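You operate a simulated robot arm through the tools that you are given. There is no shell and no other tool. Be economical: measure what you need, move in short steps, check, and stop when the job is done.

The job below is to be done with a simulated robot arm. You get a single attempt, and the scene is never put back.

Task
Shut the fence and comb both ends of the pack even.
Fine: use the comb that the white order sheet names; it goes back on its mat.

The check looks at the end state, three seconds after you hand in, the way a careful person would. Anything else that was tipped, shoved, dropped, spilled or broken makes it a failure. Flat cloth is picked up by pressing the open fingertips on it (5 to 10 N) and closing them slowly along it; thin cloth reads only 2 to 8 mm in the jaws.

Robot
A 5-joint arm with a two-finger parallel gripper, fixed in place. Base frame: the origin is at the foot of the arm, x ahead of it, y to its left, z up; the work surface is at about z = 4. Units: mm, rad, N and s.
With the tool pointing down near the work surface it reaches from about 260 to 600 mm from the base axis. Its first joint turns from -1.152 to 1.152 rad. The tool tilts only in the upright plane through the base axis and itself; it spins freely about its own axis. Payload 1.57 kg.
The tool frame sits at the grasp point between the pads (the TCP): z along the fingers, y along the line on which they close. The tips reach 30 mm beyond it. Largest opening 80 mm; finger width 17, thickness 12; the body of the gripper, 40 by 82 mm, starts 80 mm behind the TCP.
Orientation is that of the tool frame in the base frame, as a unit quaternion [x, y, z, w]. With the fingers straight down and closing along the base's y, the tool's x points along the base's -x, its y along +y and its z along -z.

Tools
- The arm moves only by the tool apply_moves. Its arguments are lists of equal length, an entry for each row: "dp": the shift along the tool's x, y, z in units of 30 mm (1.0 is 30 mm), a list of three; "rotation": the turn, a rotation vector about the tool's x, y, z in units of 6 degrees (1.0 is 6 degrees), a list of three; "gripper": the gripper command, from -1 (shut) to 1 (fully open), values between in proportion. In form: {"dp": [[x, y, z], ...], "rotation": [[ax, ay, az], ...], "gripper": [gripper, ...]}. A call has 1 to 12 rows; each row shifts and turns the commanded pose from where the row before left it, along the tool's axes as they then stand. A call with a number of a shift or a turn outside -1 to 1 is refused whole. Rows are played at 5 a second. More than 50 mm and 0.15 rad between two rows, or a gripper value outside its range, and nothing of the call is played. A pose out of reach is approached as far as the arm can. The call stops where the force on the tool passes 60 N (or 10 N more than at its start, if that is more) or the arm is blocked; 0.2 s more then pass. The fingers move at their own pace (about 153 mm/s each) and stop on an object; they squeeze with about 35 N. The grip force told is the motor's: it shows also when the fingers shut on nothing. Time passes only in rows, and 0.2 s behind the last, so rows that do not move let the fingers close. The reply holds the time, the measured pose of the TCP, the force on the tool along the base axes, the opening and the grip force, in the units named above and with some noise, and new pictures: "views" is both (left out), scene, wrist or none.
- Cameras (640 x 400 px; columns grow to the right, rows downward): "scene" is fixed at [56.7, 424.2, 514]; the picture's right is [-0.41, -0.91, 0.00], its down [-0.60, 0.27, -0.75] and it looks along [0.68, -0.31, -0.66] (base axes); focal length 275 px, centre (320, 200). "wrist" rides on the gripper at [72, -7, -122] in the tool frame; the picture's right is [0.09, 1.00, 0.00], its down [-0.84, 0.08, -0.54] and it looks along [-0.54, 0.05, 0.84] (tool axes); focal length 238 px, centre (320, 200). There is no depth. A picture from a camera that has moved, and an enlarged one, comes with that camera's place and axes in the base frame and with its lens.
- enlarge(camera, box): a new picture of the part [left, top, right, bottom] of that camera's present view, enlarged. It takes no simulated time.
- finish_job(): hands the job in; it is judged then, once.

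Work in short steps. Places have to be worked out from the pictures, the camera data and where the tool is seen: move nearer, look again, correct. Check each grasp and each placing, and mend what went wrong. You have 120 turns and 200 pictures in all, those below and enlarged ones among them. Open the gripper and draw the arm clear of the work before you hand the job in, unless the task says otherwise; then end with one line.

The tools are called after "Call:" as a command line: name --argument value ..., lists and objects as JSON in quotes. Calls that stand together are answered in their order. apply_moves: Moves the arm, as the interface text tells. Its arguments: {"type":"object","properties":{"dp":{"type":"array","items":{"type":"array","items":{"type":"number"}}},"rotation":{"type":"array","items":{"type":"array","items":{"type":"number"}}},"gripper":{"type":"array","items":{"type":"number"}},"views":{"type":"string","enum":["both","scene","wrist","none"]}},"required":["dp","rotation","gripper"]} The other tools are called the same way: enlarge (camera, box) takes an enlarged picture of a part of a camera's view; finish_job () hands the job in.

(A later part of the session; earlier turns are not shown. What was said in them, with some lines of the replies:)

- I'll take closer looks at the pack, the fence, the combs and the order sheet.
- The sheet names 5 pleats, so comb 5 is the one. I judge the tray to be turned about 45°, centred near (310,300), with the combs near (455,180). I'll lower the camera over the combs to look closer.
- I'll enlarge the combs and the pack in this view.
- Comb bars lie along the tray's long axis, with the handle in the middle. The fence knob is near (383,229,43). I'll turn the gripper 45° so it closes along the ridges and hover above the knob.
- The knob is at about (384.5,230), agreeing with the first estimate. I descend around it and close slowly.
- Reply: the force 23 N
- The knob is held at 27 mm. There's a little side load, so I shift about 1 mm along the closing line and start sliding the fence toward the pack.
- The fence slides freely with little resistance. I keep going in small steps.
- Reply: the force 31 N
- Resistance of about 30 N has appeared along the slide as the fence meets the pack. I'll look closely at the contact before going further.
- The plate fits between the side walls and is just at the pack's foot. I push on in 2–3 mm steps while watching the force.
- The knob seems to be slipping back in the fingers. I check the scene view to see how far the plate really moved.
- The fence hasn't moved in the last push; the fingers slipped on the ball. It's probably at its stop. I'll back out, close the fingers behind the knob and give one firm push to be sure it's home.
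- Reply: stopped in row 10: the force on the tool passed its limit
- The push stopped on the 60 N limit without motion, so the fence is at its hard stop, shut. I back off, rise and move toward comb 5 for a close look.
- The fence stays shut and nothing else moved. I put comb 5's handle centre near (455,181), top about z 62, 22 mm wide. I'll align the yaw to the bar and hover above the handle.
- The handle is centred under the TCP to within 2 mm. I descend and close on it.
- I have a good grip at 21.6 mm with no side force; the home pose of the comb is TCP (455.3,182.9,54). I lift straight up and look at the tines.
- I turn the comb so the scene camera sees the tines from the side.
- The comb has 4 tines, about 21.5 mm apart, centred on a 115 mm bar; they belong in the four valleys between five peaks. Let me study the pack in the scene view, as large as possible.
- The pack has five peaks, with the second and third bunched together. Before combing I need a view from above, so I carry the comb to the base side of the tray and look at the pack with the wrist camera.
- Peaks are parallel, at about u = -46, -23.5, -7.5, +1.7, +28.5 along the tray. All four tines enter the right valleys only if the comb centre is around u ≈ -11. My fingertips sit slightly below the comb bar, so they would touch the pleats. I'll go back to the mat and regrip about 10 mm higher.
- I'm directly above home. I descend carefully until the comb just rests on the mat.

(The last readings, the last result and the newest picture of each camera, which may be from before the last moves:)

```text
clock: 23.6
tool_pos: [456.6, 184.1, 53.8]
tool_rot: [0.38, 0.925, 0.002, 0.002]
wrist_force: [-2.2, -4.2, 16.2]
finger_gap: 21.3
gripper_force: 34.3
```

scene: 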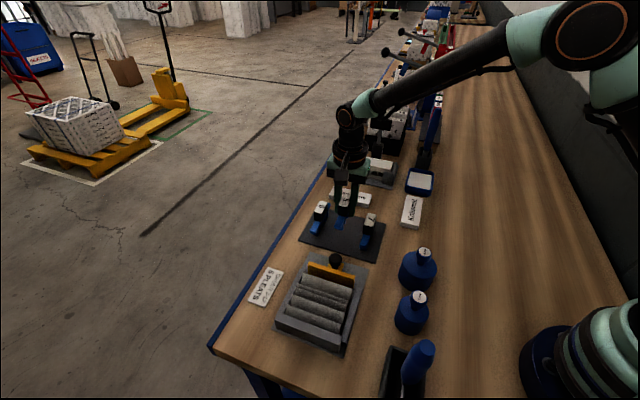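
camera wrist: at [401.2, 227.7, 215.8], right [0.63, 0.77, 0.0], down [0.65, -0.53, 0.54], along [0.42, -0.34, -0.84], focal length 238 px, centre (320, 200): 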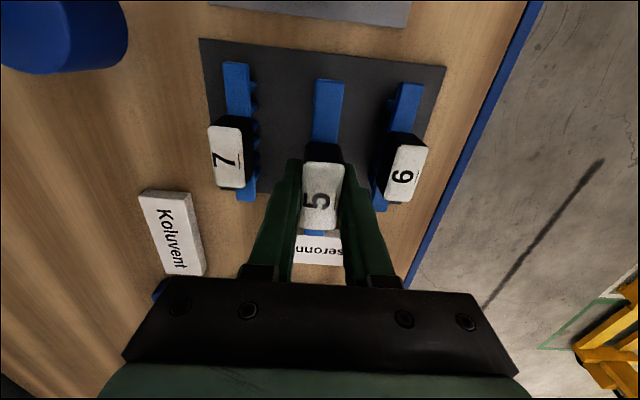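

Contact with the mat shows 16 N upward. I open, rise 10 mm and close again.

Call:
apply_moves --dp '[[0, 0, -0.02], [0, 0, 0], [0, 0, 0], [0, 0, -0.34], [0, 0, 0], [0, 0, 0], [0, 0, 0]]' --rotation '[[0, 0, 0], [0, 0, 0], [0, 0, 0], [0, 0, 0], [0, 0, 0], [0, 0, 0], [0, 0, 0]]' --gripper '[-1, -0.2, -0.2, -0.2, -0.2, -1, -1]' --views "wrist"

Call:
enlarge --camera "scene" --box '[290, 180, 400, 260]'

```text
clock: 25.2
tool_pos: [453.9, 183.2, 63.7]
tool_rot: [0.379, 0.925, 0.001, 0.001]
wrist_force: [-0.2, -1.0, -0.4]
finger_gap: 21.2
gripper_force: 34.5
camera wrist: at [399.6, 227.9, 186.2], right [0.63, 0.77, 0.0], down [0.65, -0.53, 0.54], along [0.42, -0.34, -0.84], focal length 238 px, centre (320, 200)
```

wrist: 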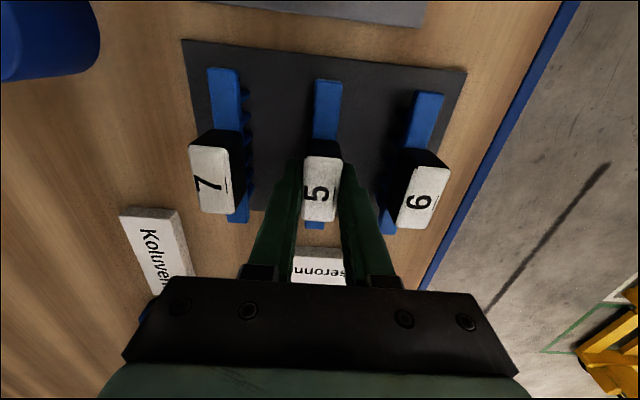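

```text
5.00 times, centred on (345, 220) of scene
camera zoom: at [56.7, 424.2, 514.0], right [-0.41, -0.91, 0.0], down [-0.6, 0.27, -0.75], along [0.68, -0.31, -0.66], focal length 1375 px, centre (195, 100)
```

zoom: 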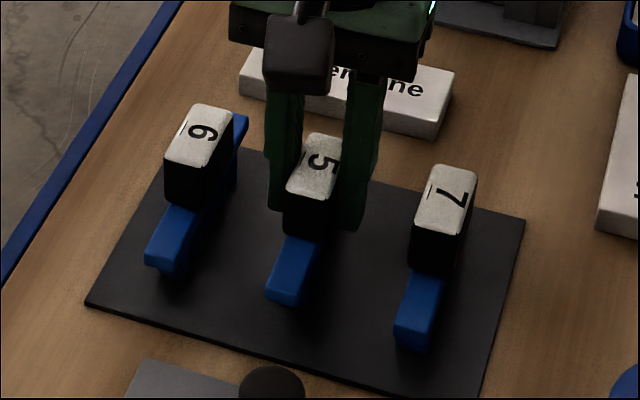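

The regrip is good. Comb centre is about 1 mm to the +u side of the TCP. I lift and carry it over the near end of the pack, aiming at comb centre u ≈ -11, s ≈ 398, and stop well above.

Call:
apply_moves --dp '[[0, 0, -0.8], [0, 0, -1], [0, 0, -1], [0.97, -0.252, 0], [0.97, -0.252, 0], [0.97, -0.252, 0], [0.97, -0.252, 0], [0.97, -0.252, 0], [0.97, -0.252, 0], [0.97, -0.252, 0]]' --rotation '[[0, 0, 0], [0, 0, 0], [0, 0, 0.07], [0, 0, 0], [0, 0, 0], [0, 0, 0], [0, 0, 0], [0, 0, 0], [0, 0, 0], [0, 0, 0]]' --gripper '[-1, -1, -1, -1, -1, -1, -1, -1, -1, -1]' --views "wrist"

Call:
enlarge --camera "scene" --box '[265, 220, 395, 350]'

```text
clock: 27.4
tool_pos: [272.2, 289.2, 145.6]
tool_rot: [0.383, 0.924, 0.002, 0.001]
wrist_force: [-0.1, 0.0, -0.9]
finger_gap: 21.3
gripper_force: 34.5
camera wrist: at [217.4, 334.0, 269.4], right [0.64, 0.77, 0.0], down [0.65, -0.54, 0.54], along [0.42, -0.34, -0.84], focal length 238 px, centre (320, 200)
```

wrist: 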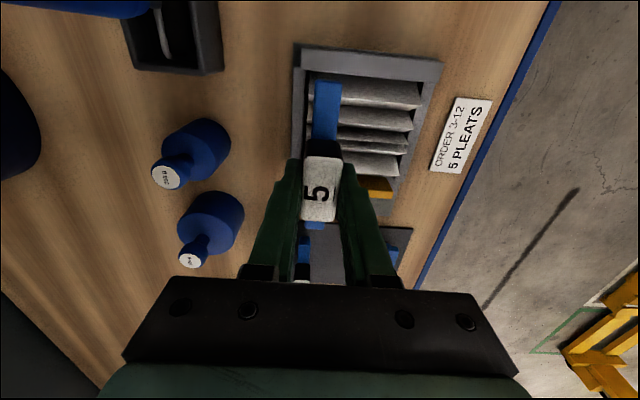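

```text
3.08 times, centred on (330, 285) of scene
camera zoom: at [56.7, 424.2, 514.0], right [-0.41, -0.91, 0.0], down [-0.6, 0.27, -0.75], along [0.68, -0.31, -0.66], focal length 846 px, centre (289, -62)
```

zoom: 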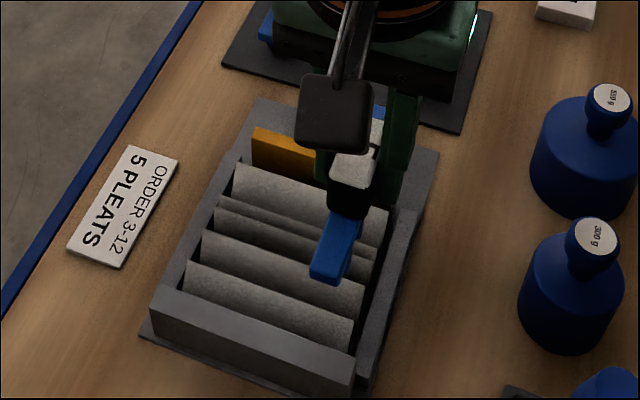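

I lower until the tine tips are just above the peaks, then look again.

Call:
apply_moves --dp '[[0, 0, 0.8], [0, 0, 0.8]]' --rotation '[[0, 0, 0], [0, 0, 0]]' --gripper '[-1, -1]' --views "none"

Call:
enlarge --camera "scene" --box '[285, 260, 375, 350]'

Call:
enlarge --camera "wrist" --box '[270, 20, 450, 190]'

```text
clock: 28.0
tool_pos: [272.4, 289.5, 99.3]
tool_rot: [0.383, 0.924, 0.001, 0.0]
wrist_force: [0.5, 0.0, -0.4]
finger_gap: 21.5
gripper_force: 34.6
```

```text
4.44 times, centred on (330, 305) of scene
camera zoom: at [56.7, 424.2, 514.0], right [-0.41, -0.91, 0.0], down [-0.6, 0.27, -0.75], along [0.68, -0.31, -0.66], focal length 1222 px, centre (276, -267)
```

zoom: 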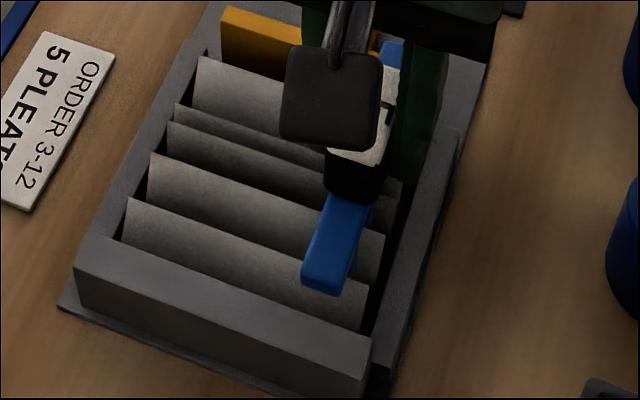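

```text
2.35 times, centred on (360, 105) of wrist
camera zoom: at [218.5, 334.3, 221.5], right [0.64, 0.77, 0.0], down [0.65, -0.54, 0.54], along [0.42, -0.34, -0.84], focal length 561 px, centre (226, 424)
```

zoom: 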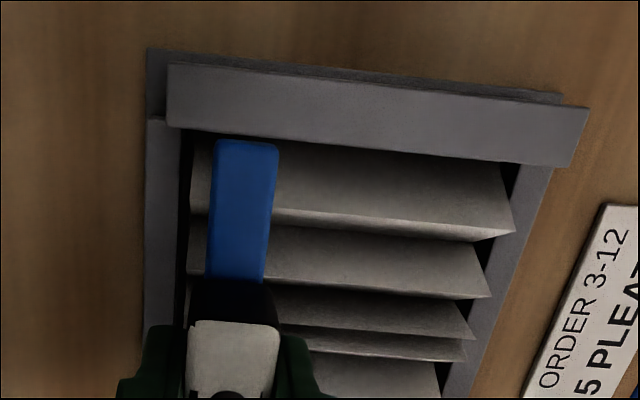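

The comb centre is at u ≈ -11.4 and the peaks check out again, so I shift 0.7 mm toward +u. I then lower gently in small steps and watch the force.

Call:
apply_moves --dp '[[-0.025, 0, 0.13], [0, 0, 0.1], [0, 0, 0.1]]' --rotation '[[0, 0, 0], [0, 0, 0], [0, 0, 0]]' --gripper '[-1, -1, -1]' --views "none"

Call:
enlarge --camera "scene" --box '[285, 260, 375, 350]'

Call:
enlarge --camera "wrist" --box '[270, 20, 450, 190]'

```text
clock: 28.8
tool_pos: [273.9, 289.1, 89.0]
tool_rot: [0.382, 0.924, 0.0, 0.001]
wrist_force: [-0.5, -0.3, -0.9]
finger_gap: 21.4
gripper_force: 34.1
```

```text
4.44 times, centred on (330, 305) of scene
camera zoom: at [56.7, 424.2, 514.0], right [-0.41, -0.91, 0.0], down [-0.6, 0.27, -0.75], along [0.68, -0.31, -0.66], focal length 1222 px, centre (276, -267)
```

zoom: 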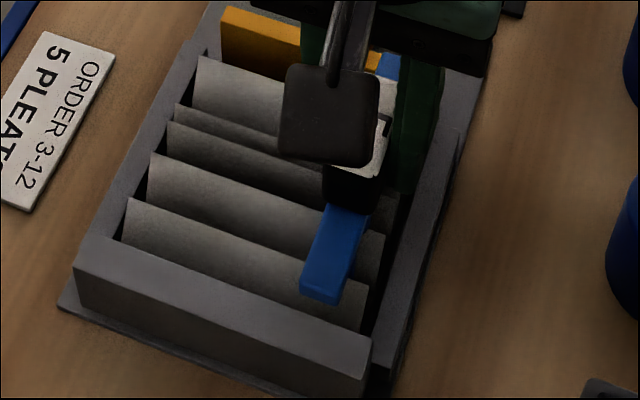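

```text
2.35 times, centred on (360, 105) of wrist
camera zoom: at [219.3, 334.4, 212.3], right [0.64, 0.77, 0.0], down [0.65, -0.54, 0.54], along [0.42, -0.34, -0.84], focal length 561 px, centre (226, 424)
```

zoom: 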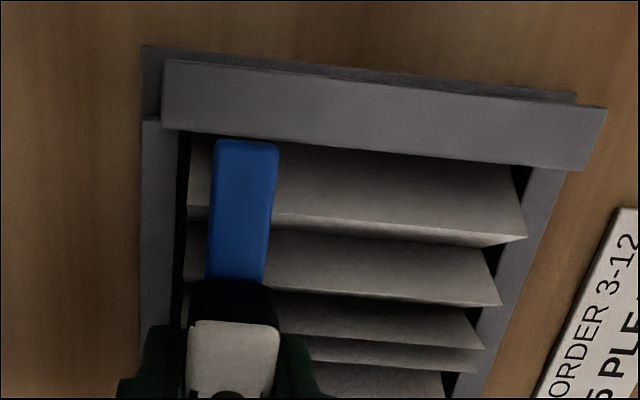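

No contact yet, with the tips at roughly peak height. I continue down.

Call:
apply_moves --dp '[[0, 0, 0.08], [0, 0, 0.08], [0, 0, 0.08]]' --rotation '[[0, 0, 0], [0, 0, 0], [0, 0, 0]]' --gripper '[-1, -1, -1]' --views "none"

Call:
enlarge --camera "scene" --box '[285, 260, 375, 350]'

Call:
enlarge --camera "wrist" --box '[270, 20, 450, 190]'

```text
clock: 29.6
tool_pos: [273.7, 290.0, 82.1]
tool_rot: [0.383, 0.924, 0.001, 0.0]
wrist_force: [0.3, -0.9, -0.2]
finger_gap: 21.1
gripper_force: 34.5
```

```text
4.44 times, centred on (330, 305) of scene
camera zoom: at [56.7, 424.2, 514.0], right [-0.41, -0.91, 0.0], down [-0.6, 0.27, -0.75], along [0.68, -0.31, -0.66], focal length 1222 px, centre (276, -267)
```

zoom: 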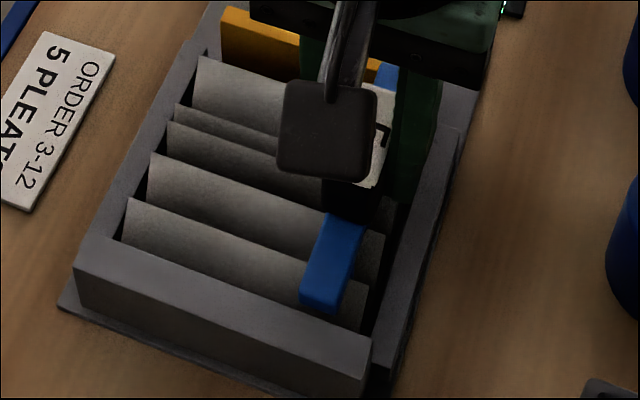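

```text
2.35 times, centred on (360, 105) of wrist
camera zoom: at [219.4, 334.6, 204.8], right [0.64, 0.77, 0.0], down [0.65, -0.54, 0.54], along [0.42, -0.34, -0.84], focal length 561 px, centre (226, 424)
```

zoom: 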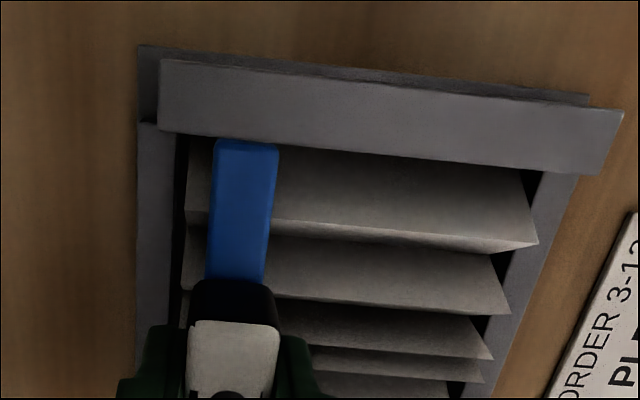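

Still no force; the tines appear to be in the valleys. I continue down.

Call:
apply_moves --dp '[[0, 0, 0.08], [0, 0, 0.08], [0, 0, 0.08]]' --rotation '[[0, 0, 0], [0, 0, 0], [0, 0, 0]]' --gripper '[-1, -1, -1]' --views "none"

Call:
enlarge --camera "scene" --box '[285, 260, 375, 350]'

Call:
enlarge --camera "wrist" --box '[270, 20, 450, 190]'

```text
clock: 30.4
tool_pos: [273.4, 288.3, 76.1]
tool_rot: [0.383, 0.924, 0.001, 0.001]
wrist_force: [0.3, 0.6, -0.5]
finger_gap: 21.3
gripper_force: 34.6
```

```text
4.44 times, centred on (330, 305) of scene
camera zoom: at [56.7, 424.2, 514.0], right [-0.41, -0.91, 0.0], down [-0.6, 0.27, -0.75], along [0.68, -0.31, -0.66], focal length 1222 px, centre (276, -267)
```

zoom: 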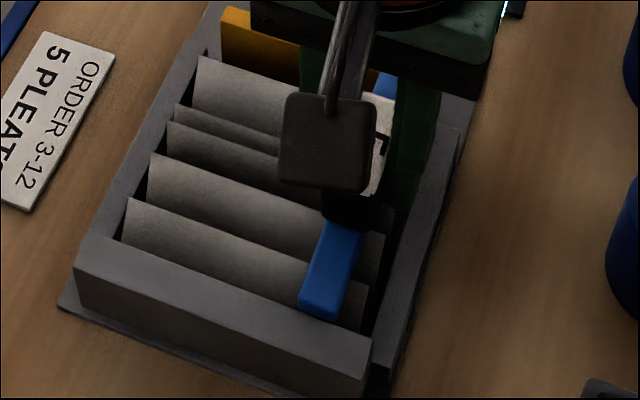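

```text
2.35 times, centred on (360, 105) of wrist
camera zoom: at [219.5, 334.4, 198.3], right [0.64, 0.77, 0.0], down [0.65, -0.54, 0.54], along [0.42, -0.34, -0.84], focal length 561 px, centre (226, 424)
```

zoom: 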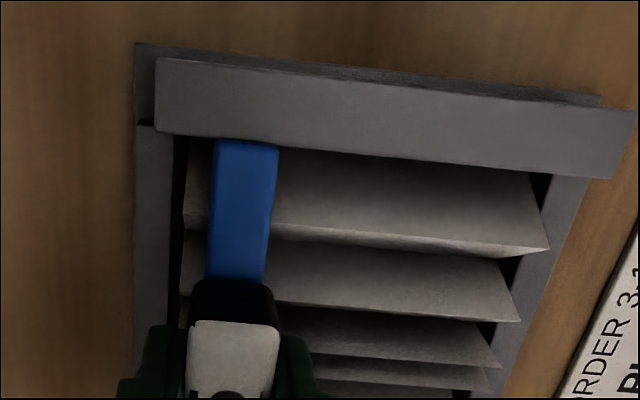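

Call:
apply_moves --dp '[[0, 0, 0.05], [0, 0, 0.05], [0, 0, 0.05]]' --rotation '[[0, 0, 0], [0, 0, 0], [0, 0, 0]]' --gripper '[-1, -1, -1]' --views "none"

Call:
enlarge --camera "scene" --box '[285, 260, 375, 350]'

Call:
enlarge --camera "wrist" --box '[270, 20, 450, 190]'

```text
clock: 31.2
tool_pos: [275.1, 289.6, 72.6]
tool_rot: [0.382, 0.924, 0.002, 0.001]
wrist_force: [5.1, -5.9, 17.3]
finger_gap: 21.6
gripper_force: 34.0
```

```text
4.44 times, centred on (330, 305) of scene
camera zoom: at [56.7, 424.2, 514.0], right [-0.41, -0.91, 0.0], down [-0.6, 0.27, -0.75], along [0.68, -0.31, -0.66], focal length 1222 px, centre (276, -267)
```

zoom: 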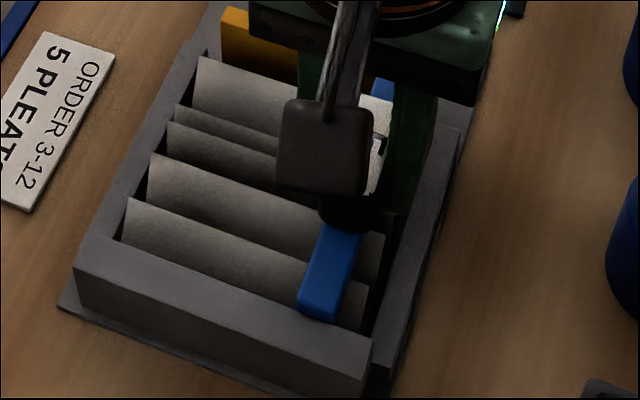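

```text
2.35 times, centred on (360, 105) of wrist
camera zoom: at [220.3, 334.7, 194.0], right [0.64, 0.77, 0.0], down [0.64, -0.54, 0.54], along [0.42, -0.34, -0.84], focal length 561 px, centre (226, 424)
```

zoom: 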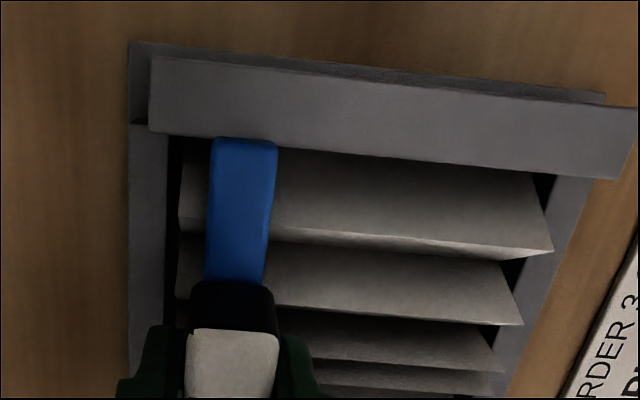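

Contact now at 17 N with bar bottom about at peak height. I ease toward the pack centre (+u) by 2 mm and press slightly, watching for any response.

Call:
apply_moves --dp '[[-0.035, 0, 0], [-0.035, 0, 0.02], [0, 0, 0.02], [0, 0, 0]]' --rotation '[[0, 0, 0], [0, 0, 0], [0, 0, 0], [0, 0, 0]]' --gripper '[-1, -1, -1, -1]' --views "wrist"

Call:
enlarge --camera "wrist" --box '[260, 20, 440, 190]'

Call:
enlarge --camera "scene" --box '[285, 260, 375, 350]'

```text
clock: 32.2
tool_pos: [276.1, 287.6, 68.8]
tool_rot: [0.383, 0.924, 0.002, 0.001]
wrist_force: [-1.2, 3.2, 18.8]
finger_gap: 21.5
gripper_force: 34.0
camera wrist: at [221.2, 332.7, 192.3], right [0.64, 0.77, 0.0], down [0.65, -0.54, 0.54], along [0.42, -0.34, -0.84], focal length 238 px, centre (320, 200)
```

wrist: 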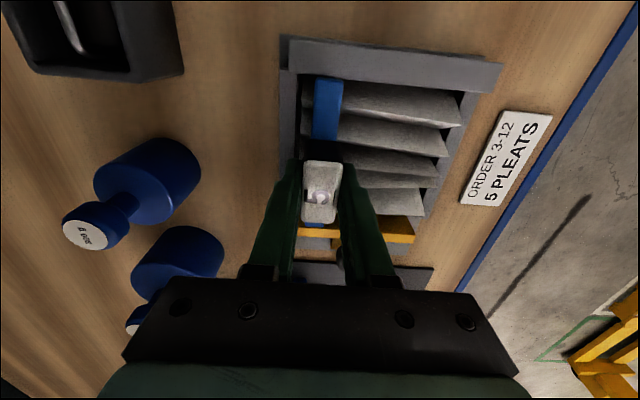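

```text
2.35 times, centred on (350, 105) of wrist
camera zoom: at [221.2, 332.7, 192.3], right [0.64, 0.77, 0.0], down [0.65, -0.54, 0.54], along [0.42, -0.34, -0.84], focal length 561 px, centre (249, 424)
```

zoom: 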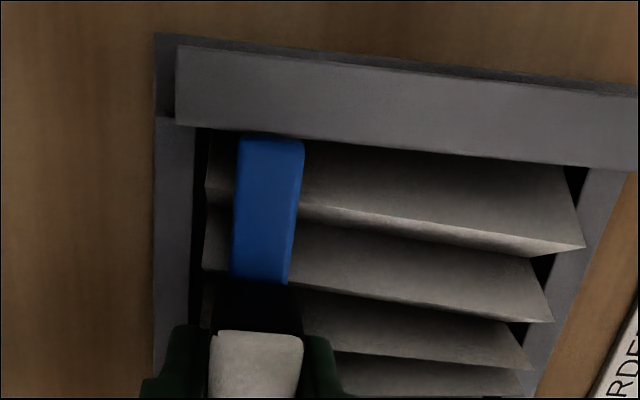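

```text
4.44 times, centred on (330, 305) of scene
camera zoom: at [56.6, 424.2, 514.0], right [-0.41, -0.91, 0.0], down [-0.6, 0.27, -0.75], along [0.68, -0.31, -0.66], focal length 1222 px, centre (276, -267)
```

zoom: 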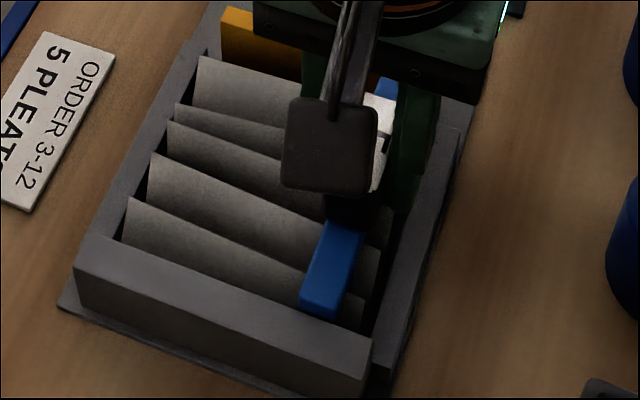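

The pack responded: at the near end the ridges have moved to the comb's pitch while the far end is unchanged. I lift straight out and inspect.

Call:
apply_moves --dp '[[0, 0, -0.3], [0, 0, -0.7], [0, 0, -0.7], [0, -0.8, -0.7], [0, -0.8, -0.5]]' --rotation '[[0, 0, 0], [0, 0, 0], [0, 0, 0], [0, 0, 0], [0, 0, 0]]' --gripper '[-1, -1, -1, -1, -1]' --views "none"

Call:
enlarge --camera "wrist" --box '[330, 10, 490, 170]'

Call:
enlarge --camera "scene" --box '[280, 260, 370, 350]'

```text
clock: 33.4
tool_pos: [241.5, 254.7, 156.3]
tool_rot: [0.383, 0.924, 0.0, 0.0]
wrist_force: [0.1, 0.9, -1.1]
finger_gap: 21.4
gripper_force: 34.6
```

```text
2.50 times, centred on (410, 90) of wrist
camera zoom: at [186.7, 298.3, 279.1], right [0.64, 0.77, 0.0], down [0.65, -0.54, 0.54], along [0.42, -0.34, -0.84], focal length 596 px, centre (95, 475)
```

zoom: 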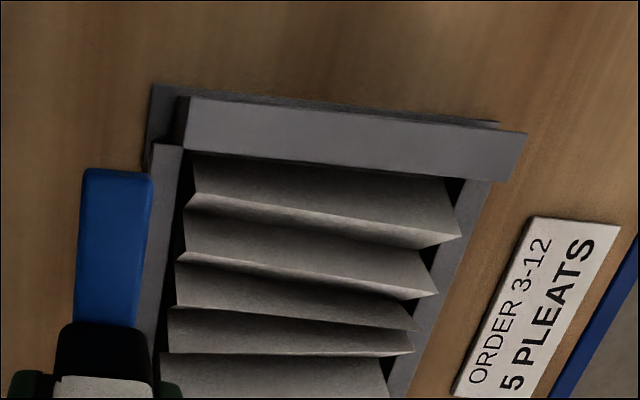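

```text
4.44 times, centred on (325, 305) of scene
camera zoom: at [56.7, 424.3, 514.0], right [-0.41, -0.91, 0.0], down [-0.6, 0.27, -0.75], along [0.68, -0.31, -0.66], focal length 1222 px, centre (298, -267)
```

zoom: 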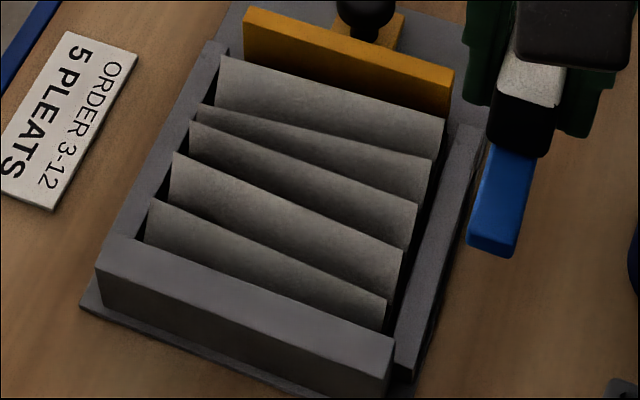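

The near end is now evenly spaced at about 21 mm. The far end keeps its old spacing, so I use the same comb centre (u ≈ -10.7) there at s ≈ 468 and come down to just above the peaks.

Call:
apply_moves --dp '[[0.017, 0.975, 0], [0.017, 0.975, 0], [0.017, 0.975, 0], [0.017, 0.975, 0], [0, 0, 0.93], [0, 0, 0.93]]' --rotation '[[0, 0, 0], [0, 0, 0], [0, 0, 0], [0, 0, 0], [0, 0, 0], [0, 0, 0]]' --gripper '[-1, -1, -1, -1, -1, -1]' --views "none"

Call:
enlarge --camera "wrist" --box '[190, 10, 390, 200]'

Call:
enlarge --camera "scene" --box '[280, 250, 370, 340]'

```text
clock: 34.8
tool_pos: [322.6, 336.5, 102.4]
tool_rot: [0.383, 0.924, 0.001, 0.0]
wrist_force: [-0.7, -0.1, -0.3]
finger_gap: 21.2
gripper_force: 34.9
```

```text
2.11 times, centred on (290, 105) of wrist
camera zoom: at [267.6, 382.4, 224.4], right [0.64, 0.77, 0.0], down [0.65, -0.54, 0.54], along [0.42, -0.34, -0.84], focal length 502 px, centre (383, 400)
```

zoom: 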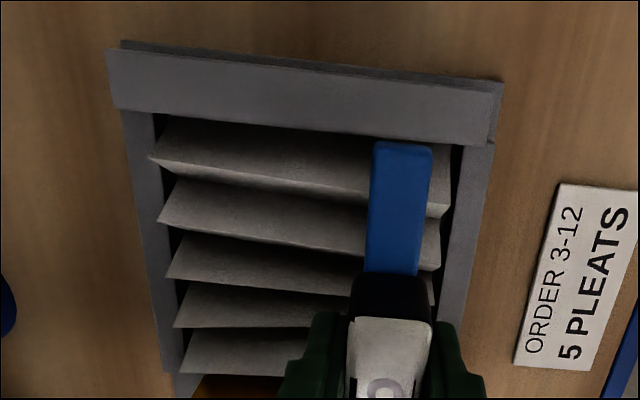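

```text
4.44 times, centred on (325, 295) of scene
camera zoom: at [56.7, 424.2, 514.0], right [-0.41, -0.91, 0.0], down [-0.6, 0.27, -0.75], along [0.68, -0.31, -0.66], focal length 1222 px, centre (298, -222)
```

zoom: 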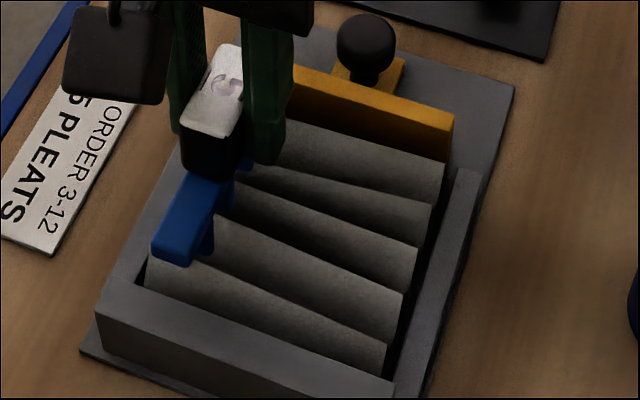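

Comb centre reads u ≈ -11.6, so I correct about 0.9 mm toward +u and lower in small steps to just above seating.

Call:
apply_moves --dp '[[-0.03, 0, 0.2], [0, 0, 0.15], [0, 0, 0.12], [0, 0, 0.12], [0, 0, 0.12], [0, 0, 0.12]]' --rotation '[[0, 0, 0], [0, 0, 0], [0, 0, 0], [0, 0, 0], [0, 0, 0], [0, 0, 0]]' --gripper '[-1, -1, -1, -1, -1, -1]' --views "none"

Call:
enlarge --camera "scene" --box '[280, 250, 370, 340]'

Call:
enlarge --camera "wrist" --box '[190, 10, 390, 200]'

```text
clock: 36.2
tool_pos: [323.7, 336.4, 76.4]
tool_rot: [0.382, 0.924, 0.0, 0.0]
wrist_force: [0.4, 0.7, -1.3]
finger_gap: 21.4
gripper_force: 33.9
```

```text
4.44 times, centred on (325, 295) of scene
camera zoom: at [56.7, 424.2, 514.0], right [-0.41, -0.91, 0.0], down [-0.6, 0.27, -0.75], along [0.68, -0.31, -0.66], focal length 1222 px, centre (298, -222)
```

zoom: 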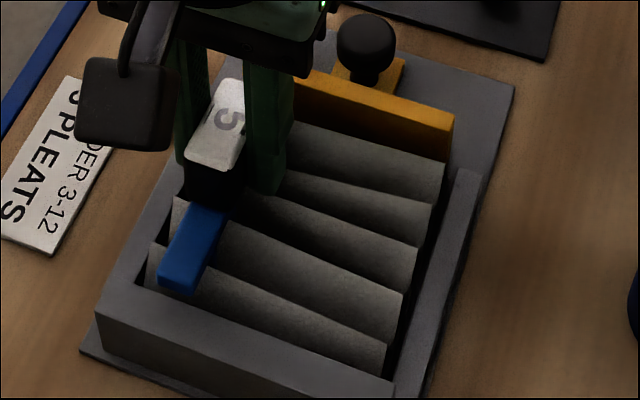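

```text
2.11 times, centred on (290, 105) of wrist
camera zoom: at [269.0, 381.8, 198.8], right [0.64, 0.77, 0.0], down [0.65, -0.54, 0.54], along [0.42, -0.34, -0.84], focal length 502 px, centre (383, 400)
```

zoom: 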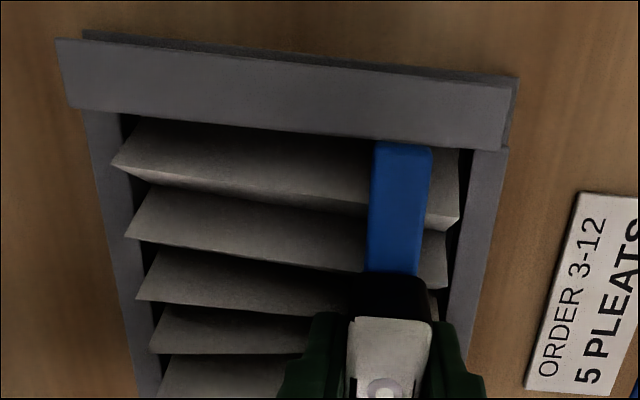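

Tines are in without force. As at the near end, I press to seating in small steps and ease 2 mm to centre.

Call:
apply_moves --dp '[[0, 0, 0.05], [0, 0, 0.05], [-0.035, 0, 0.05], [-0.035, 0, 0.05], [0, 0, 0.02], [0, 0, 0]]' --rotation '[[0, 0, 0], [0, 0, 0], [0, 0, 0], [0, 0, 0], [0, 0, 0], [0, 0, 0]]' --gripper '[-1, -1, -1, -1, -1, -1]' --views "none"

Call:
enlarge --camera "scene" --box '[280, 250, 370, 340]'

Call:
enlarge --camera "wrist" --box '[190, 10, 390, 200]'

```text
clock: 37.6
tool_pos: [325.2, 336.1, 69.5]
tool_rot: [0.383, 0.924, 0.002, 0.002]
wrist_force: [-0.3, -0.4, 4.0]
finger_gap: 21.1
gripper_force: 34.5
```

```text
4.44 times, centred on (325, 295) of scene
camera zoom: at [56.7, 424.2, 514.0], right [-0.41, -0.91, 0.0], down [-0.6, 0.27, -0.75], along [0.68, -0.31, -0.66], focal length 1222 px, centre (298, -222)
```

zoom: 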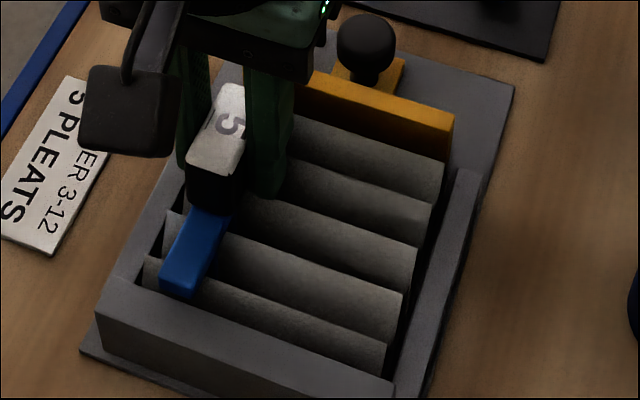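

```text
2.11 times, centred on (290, 105) of wrist
camera zoom: at [270.5, 380.9, 192.6], right [0.64, 0.77, 0.0], down [0.65, -0.54, 0.54], along [0.42, -0.34, -0.84], focal length 502 px, centre (383, 400)
```

zoom: 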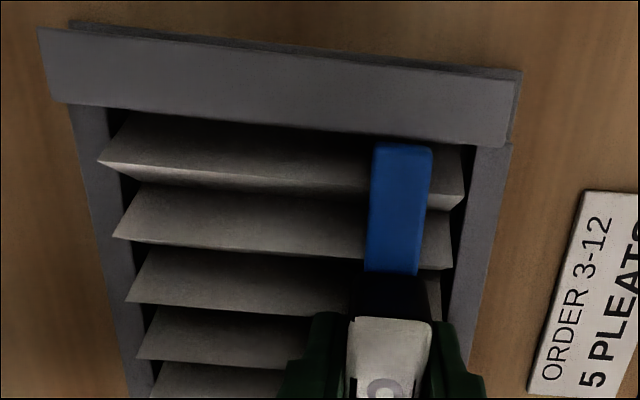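

The far end has evened out as well. I press 1 mm more to be fully seated, then lift out and inspect.

Call:
apply_moves --dp '[[0, 0, 0.03], [0, 0, 0.02], [0, 0, 0], [0, 0, -0.4], [0, 0, -0.7], [0, 0, -0.8], [0, 0, -0.8], [0, 1, 0], [0, 1, 0]]' --rotation '[[0, 0, 0], [0, 0, 0], [0, 0, 0], [0, 0, 0], [0, 0, 0], [0, 0, 0], [0, 0, 0], [0, 0, 0], [0, 0, 0]]' --gripper '[-1, -1, -1, -1, -1, -1, -1, -1, -1]' --views "none"

Call:
enlarge --camera "scene" --box '[280, 255, 370, 345]'

Call:
enlarge --camera "wrist" --box '[140, 10, 340, 200]'

```text
clock: 39.6
tool_pos: [368.1, 377.9, 150.7]
tool_rot: [0.383, 0.924, 0.002, 0.0]
wrist_force: [0.2, 0.3, -1.2]
finger_gap: 21.4
gripper_force: 34.5
```

```text
4.44 times, centred on (325, 300) of scene
camera zoom: at [56.7, 424.2, 514.0], right [-0.41, -0.91, 0.0], down [-0.6, 0.27, -0.75], along [0.68, -0.31, -0.66], focal length 1222 px, centre (298, -244)
```

zoom: 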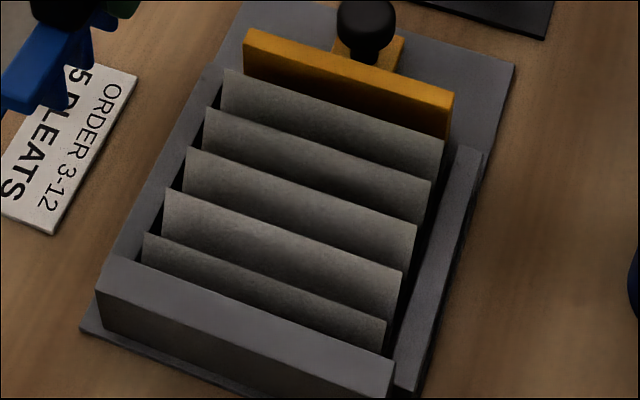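

```text
2.11 times, centred on (240, 105) of wrist
camera zoom: at [313.2, 423.2, 272.9], right [0.64, 0.77, 0.0], down [0.65, -0.54, 0.54], along [0.42, -0.35, -0.84], focal length 502 px, centre (488, 400)
```

zoom: 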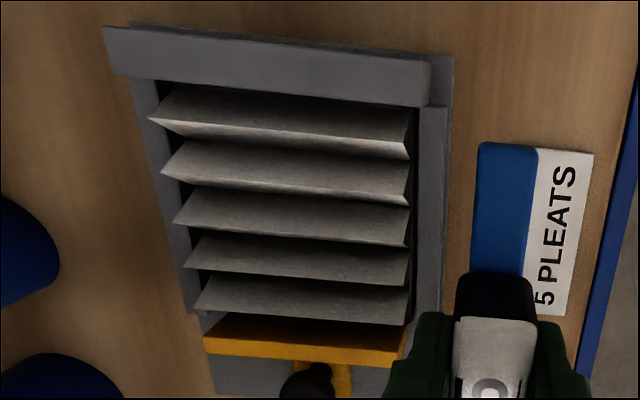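

Both ends of the pack are now even and the fence is still shut. I carry the comb back above its place on the mat.

Call:
apply_moves --dp '[[-0.949, -0.362, 0], [-0.949, -0.362, 0], [-0.949, -0.362, 0], [-0.949, -0.362, 0], [-0.949, -0.362, 0], [-0.949, -0.362, 0], [-0.949, -0.362, 0], [0, 0, 0.8], [0, 0, 0.8]]' --rotation '[[0, 0, -0.07], [0, 0, 0], [0, 0, 0], [0, 0, 0], [0, 0, 0], [0, 0, 0], [0, 0, 0], [0, 0, 0], [0, 0, 0]]' --gripper '[-1, -1, -1, -1, -1, -1, -1, -1, -1]' --views "wrist"

Call:
enlarge --camera "scene" --box '[290, 180, 400, 260]'

```text
clock: 41.6
tool_pos: [454.3, 183.9, 100.9]
tool_rot: [0.379, 0.925, 0.0, 0.001]
wrist_force: [-0.3, -0.1, -0.2]
finger_gap: 21.3
gripper_force: 34.3
camera wrist: at [399.4, 229.2, 223.4], right [0.63, 0.77, 0.0], down [0.65, -0.53, 0.54], along [0.42, -0.34, -0.84], focal length 238 px, centre (320, 200)
```

wrist: 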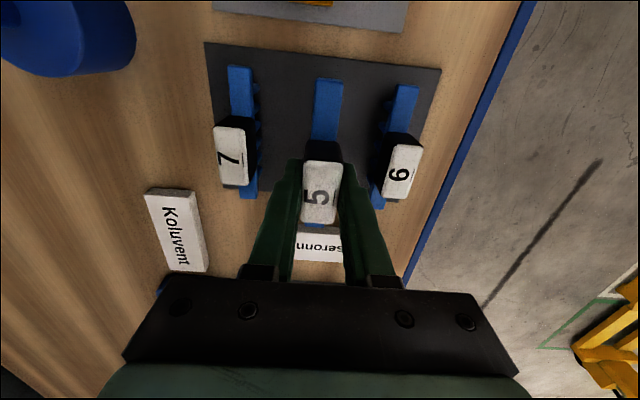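

```text
5.00 times, centred on (345, 220) of scene
camera zoom: at [56.7, 424.2, 514.0], right [-0.41, -0.91, 0.0], down [-0.6, 0.27, -0.75], along [0.68, -0.31, -0.66], focal length 1375 px, centre (195, 100)
```

zoom: 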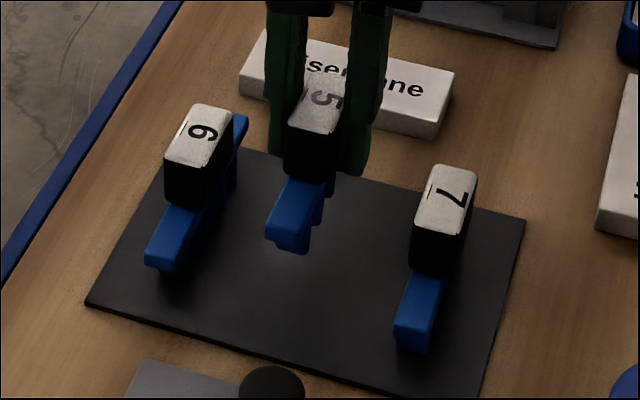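

Aligned with home. I lower to just above the mat, then in about 1 mm steps until contact.

Call:
apply_moves --dp '[[0, 0, 0.6], [0, 0, 0.5], [0, 0, 0.07], [0, 0, 0.04], [0, 0, 0.02]]' --rotation '[[0, 0, 0], [0, 0, 0], [0, 0, 0], [0, 0, 0], [0, 0, 0]]' --gripper '[-1, -1, -1, -1, -1]' --views "none"

```text
clock: 42.8
tool_pos: [455.5, 184.8, 65.0]
tool_rot: [0.379, 0.925, 0.001, 0.001]
wrist_force: [0.6, -0.7, -0.2]
finger_gap: 21.2
gripper_force: 34.5
```

Call:
apply_moves --dp '[[0, 0, 0.03], [0, 0, 0.02], [0, 0, 0]]' --rotation '[[0, 0, 0], [0, 0, 0], [0, 0, 0]]' --gripper '[-1, -1, -1]' --views "none"

```text
clock: 43.6
tool_pos: [455.3, 183.6, 63.0]
tool_rot: [0.378, 0.926, 0.003, 0.002]
wrist_force: [0.0, 1.2, 6.8]
finger_gap: 21.2
gripper_force: 34.7
```

Contact of 7 N: the comb rests on the mat. I open slowly, then rise straight up.

Call:
apply_moves --dp '[[0, 0, 0], [0, 0, 0], [0, 0, 0], [0, 0, -0.5], [0, 0, -1], [0, 0, -1], [0, 0, -1], [0, 0, -1]]' --rotation '[[0, 0, 0], [0, 0, 0], [0, 0, 0], [0, 0, 0], [0, 0, 0], [0, 0, 0], [0, 0, 0], [0, 0, 0]]' --gripper '[-0.3, -0.1, 0.0, 0.0, 0.0, 0.0, 0.0, 0.0]'

Call:
enlarge --camera "scene" --box '[270, 190, 410, 350]'

```text
clock: 45.4
tool_pos: [456.5, 184.5, 198.6]
tool_rot: [0.379, 0.925, 0.001, 0.001]
wrist_force: [-0.7, 0.1, -0.2]
finger_gap: 40.1
gripper_force: 0.1
camera wrist: at [401.7, 230.2, 322.3], right [0.63, 0.77, 0.0], down [0.65, -0.53, 0.54], along [0.42, -0.34, -0.84], focal length 238 px, centre (320, 200)
```

scene: 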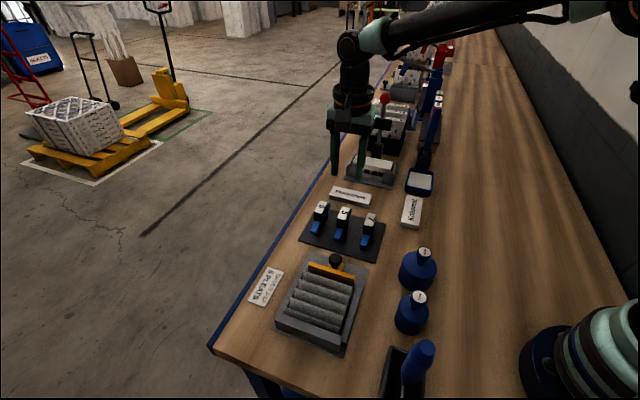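
wrist: 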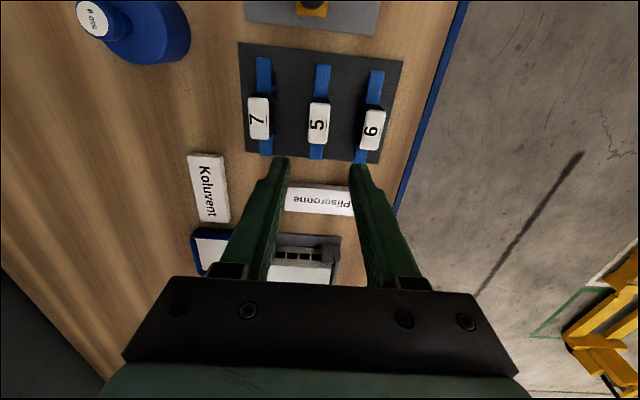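

```text
2.50 times, centred on (340, 270) of scene
camera zoom: at [56.7, 424.2, 514.0], right [-0.41, -0.91, 0.0], down [-0.6, 0.27, -0.75], along [0.68, -0.31, -0.66], focal length 688 px, centre (270, 25)
```

zoom: 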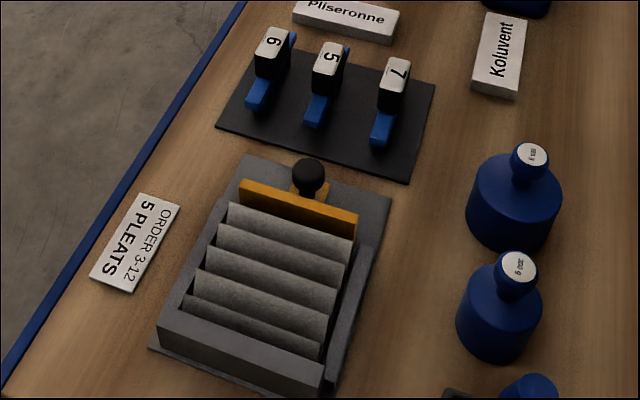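

Everything checks out: the fence is shut, both ends of the pack are even and comb 5 is back on its mat. I open the gripper fully, rise a bit more and hand in.

Call:
apply_moves --dp '[[0, 0, -1], [0, 0, -1], [0, 0, 0]]' --rotation '[[0, 0, 0], [0, 0, 0], [0, 0, 0]]' --gripper '[1, 1, 1]' --views "none"

Call:
enlarge --camera "scene" --box '[280, 255, 370, 345]'

```text
clock: 46.2
tool_pos: [457.9, 185.6, 259.3]
tool_rot: [0.379, 0.926, 0.001, 0.001]
wrist_force: [0.1, -0.3, -0.1]
finger_gap: 80.1
gripper_force: 0.0
```

```text
4.44 times, centred on (325, 300) of scene
camera zoom: at [56.7, 424.2, 514.0], right [-0.41, -0.91, 0.0], down [-0.6, 0.27, -0.75], along [0.68, -0.31, -0.66], focal length 1222 px, centre (298, -244)
```

zoom: 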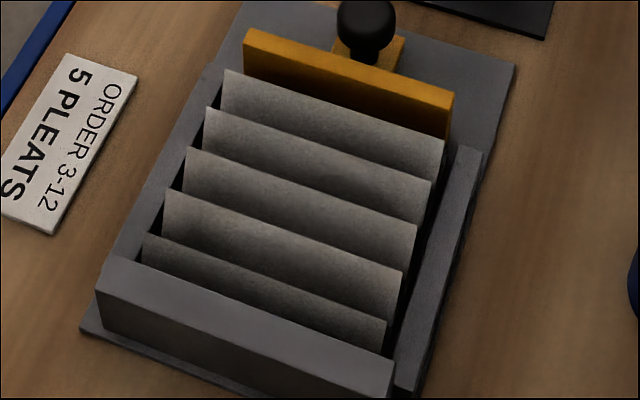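

The final view confirms an even pack and a shut fence with the arm clear, so I hand in.

Call:
finish_job

```text
The job is handed in.
```

The fence is shut against its stop, both ends of the pack are combed even with comb 5 (the order sheet's number), and the comb is back on its mat; the job is handed in, but I haven't seen the check's result.
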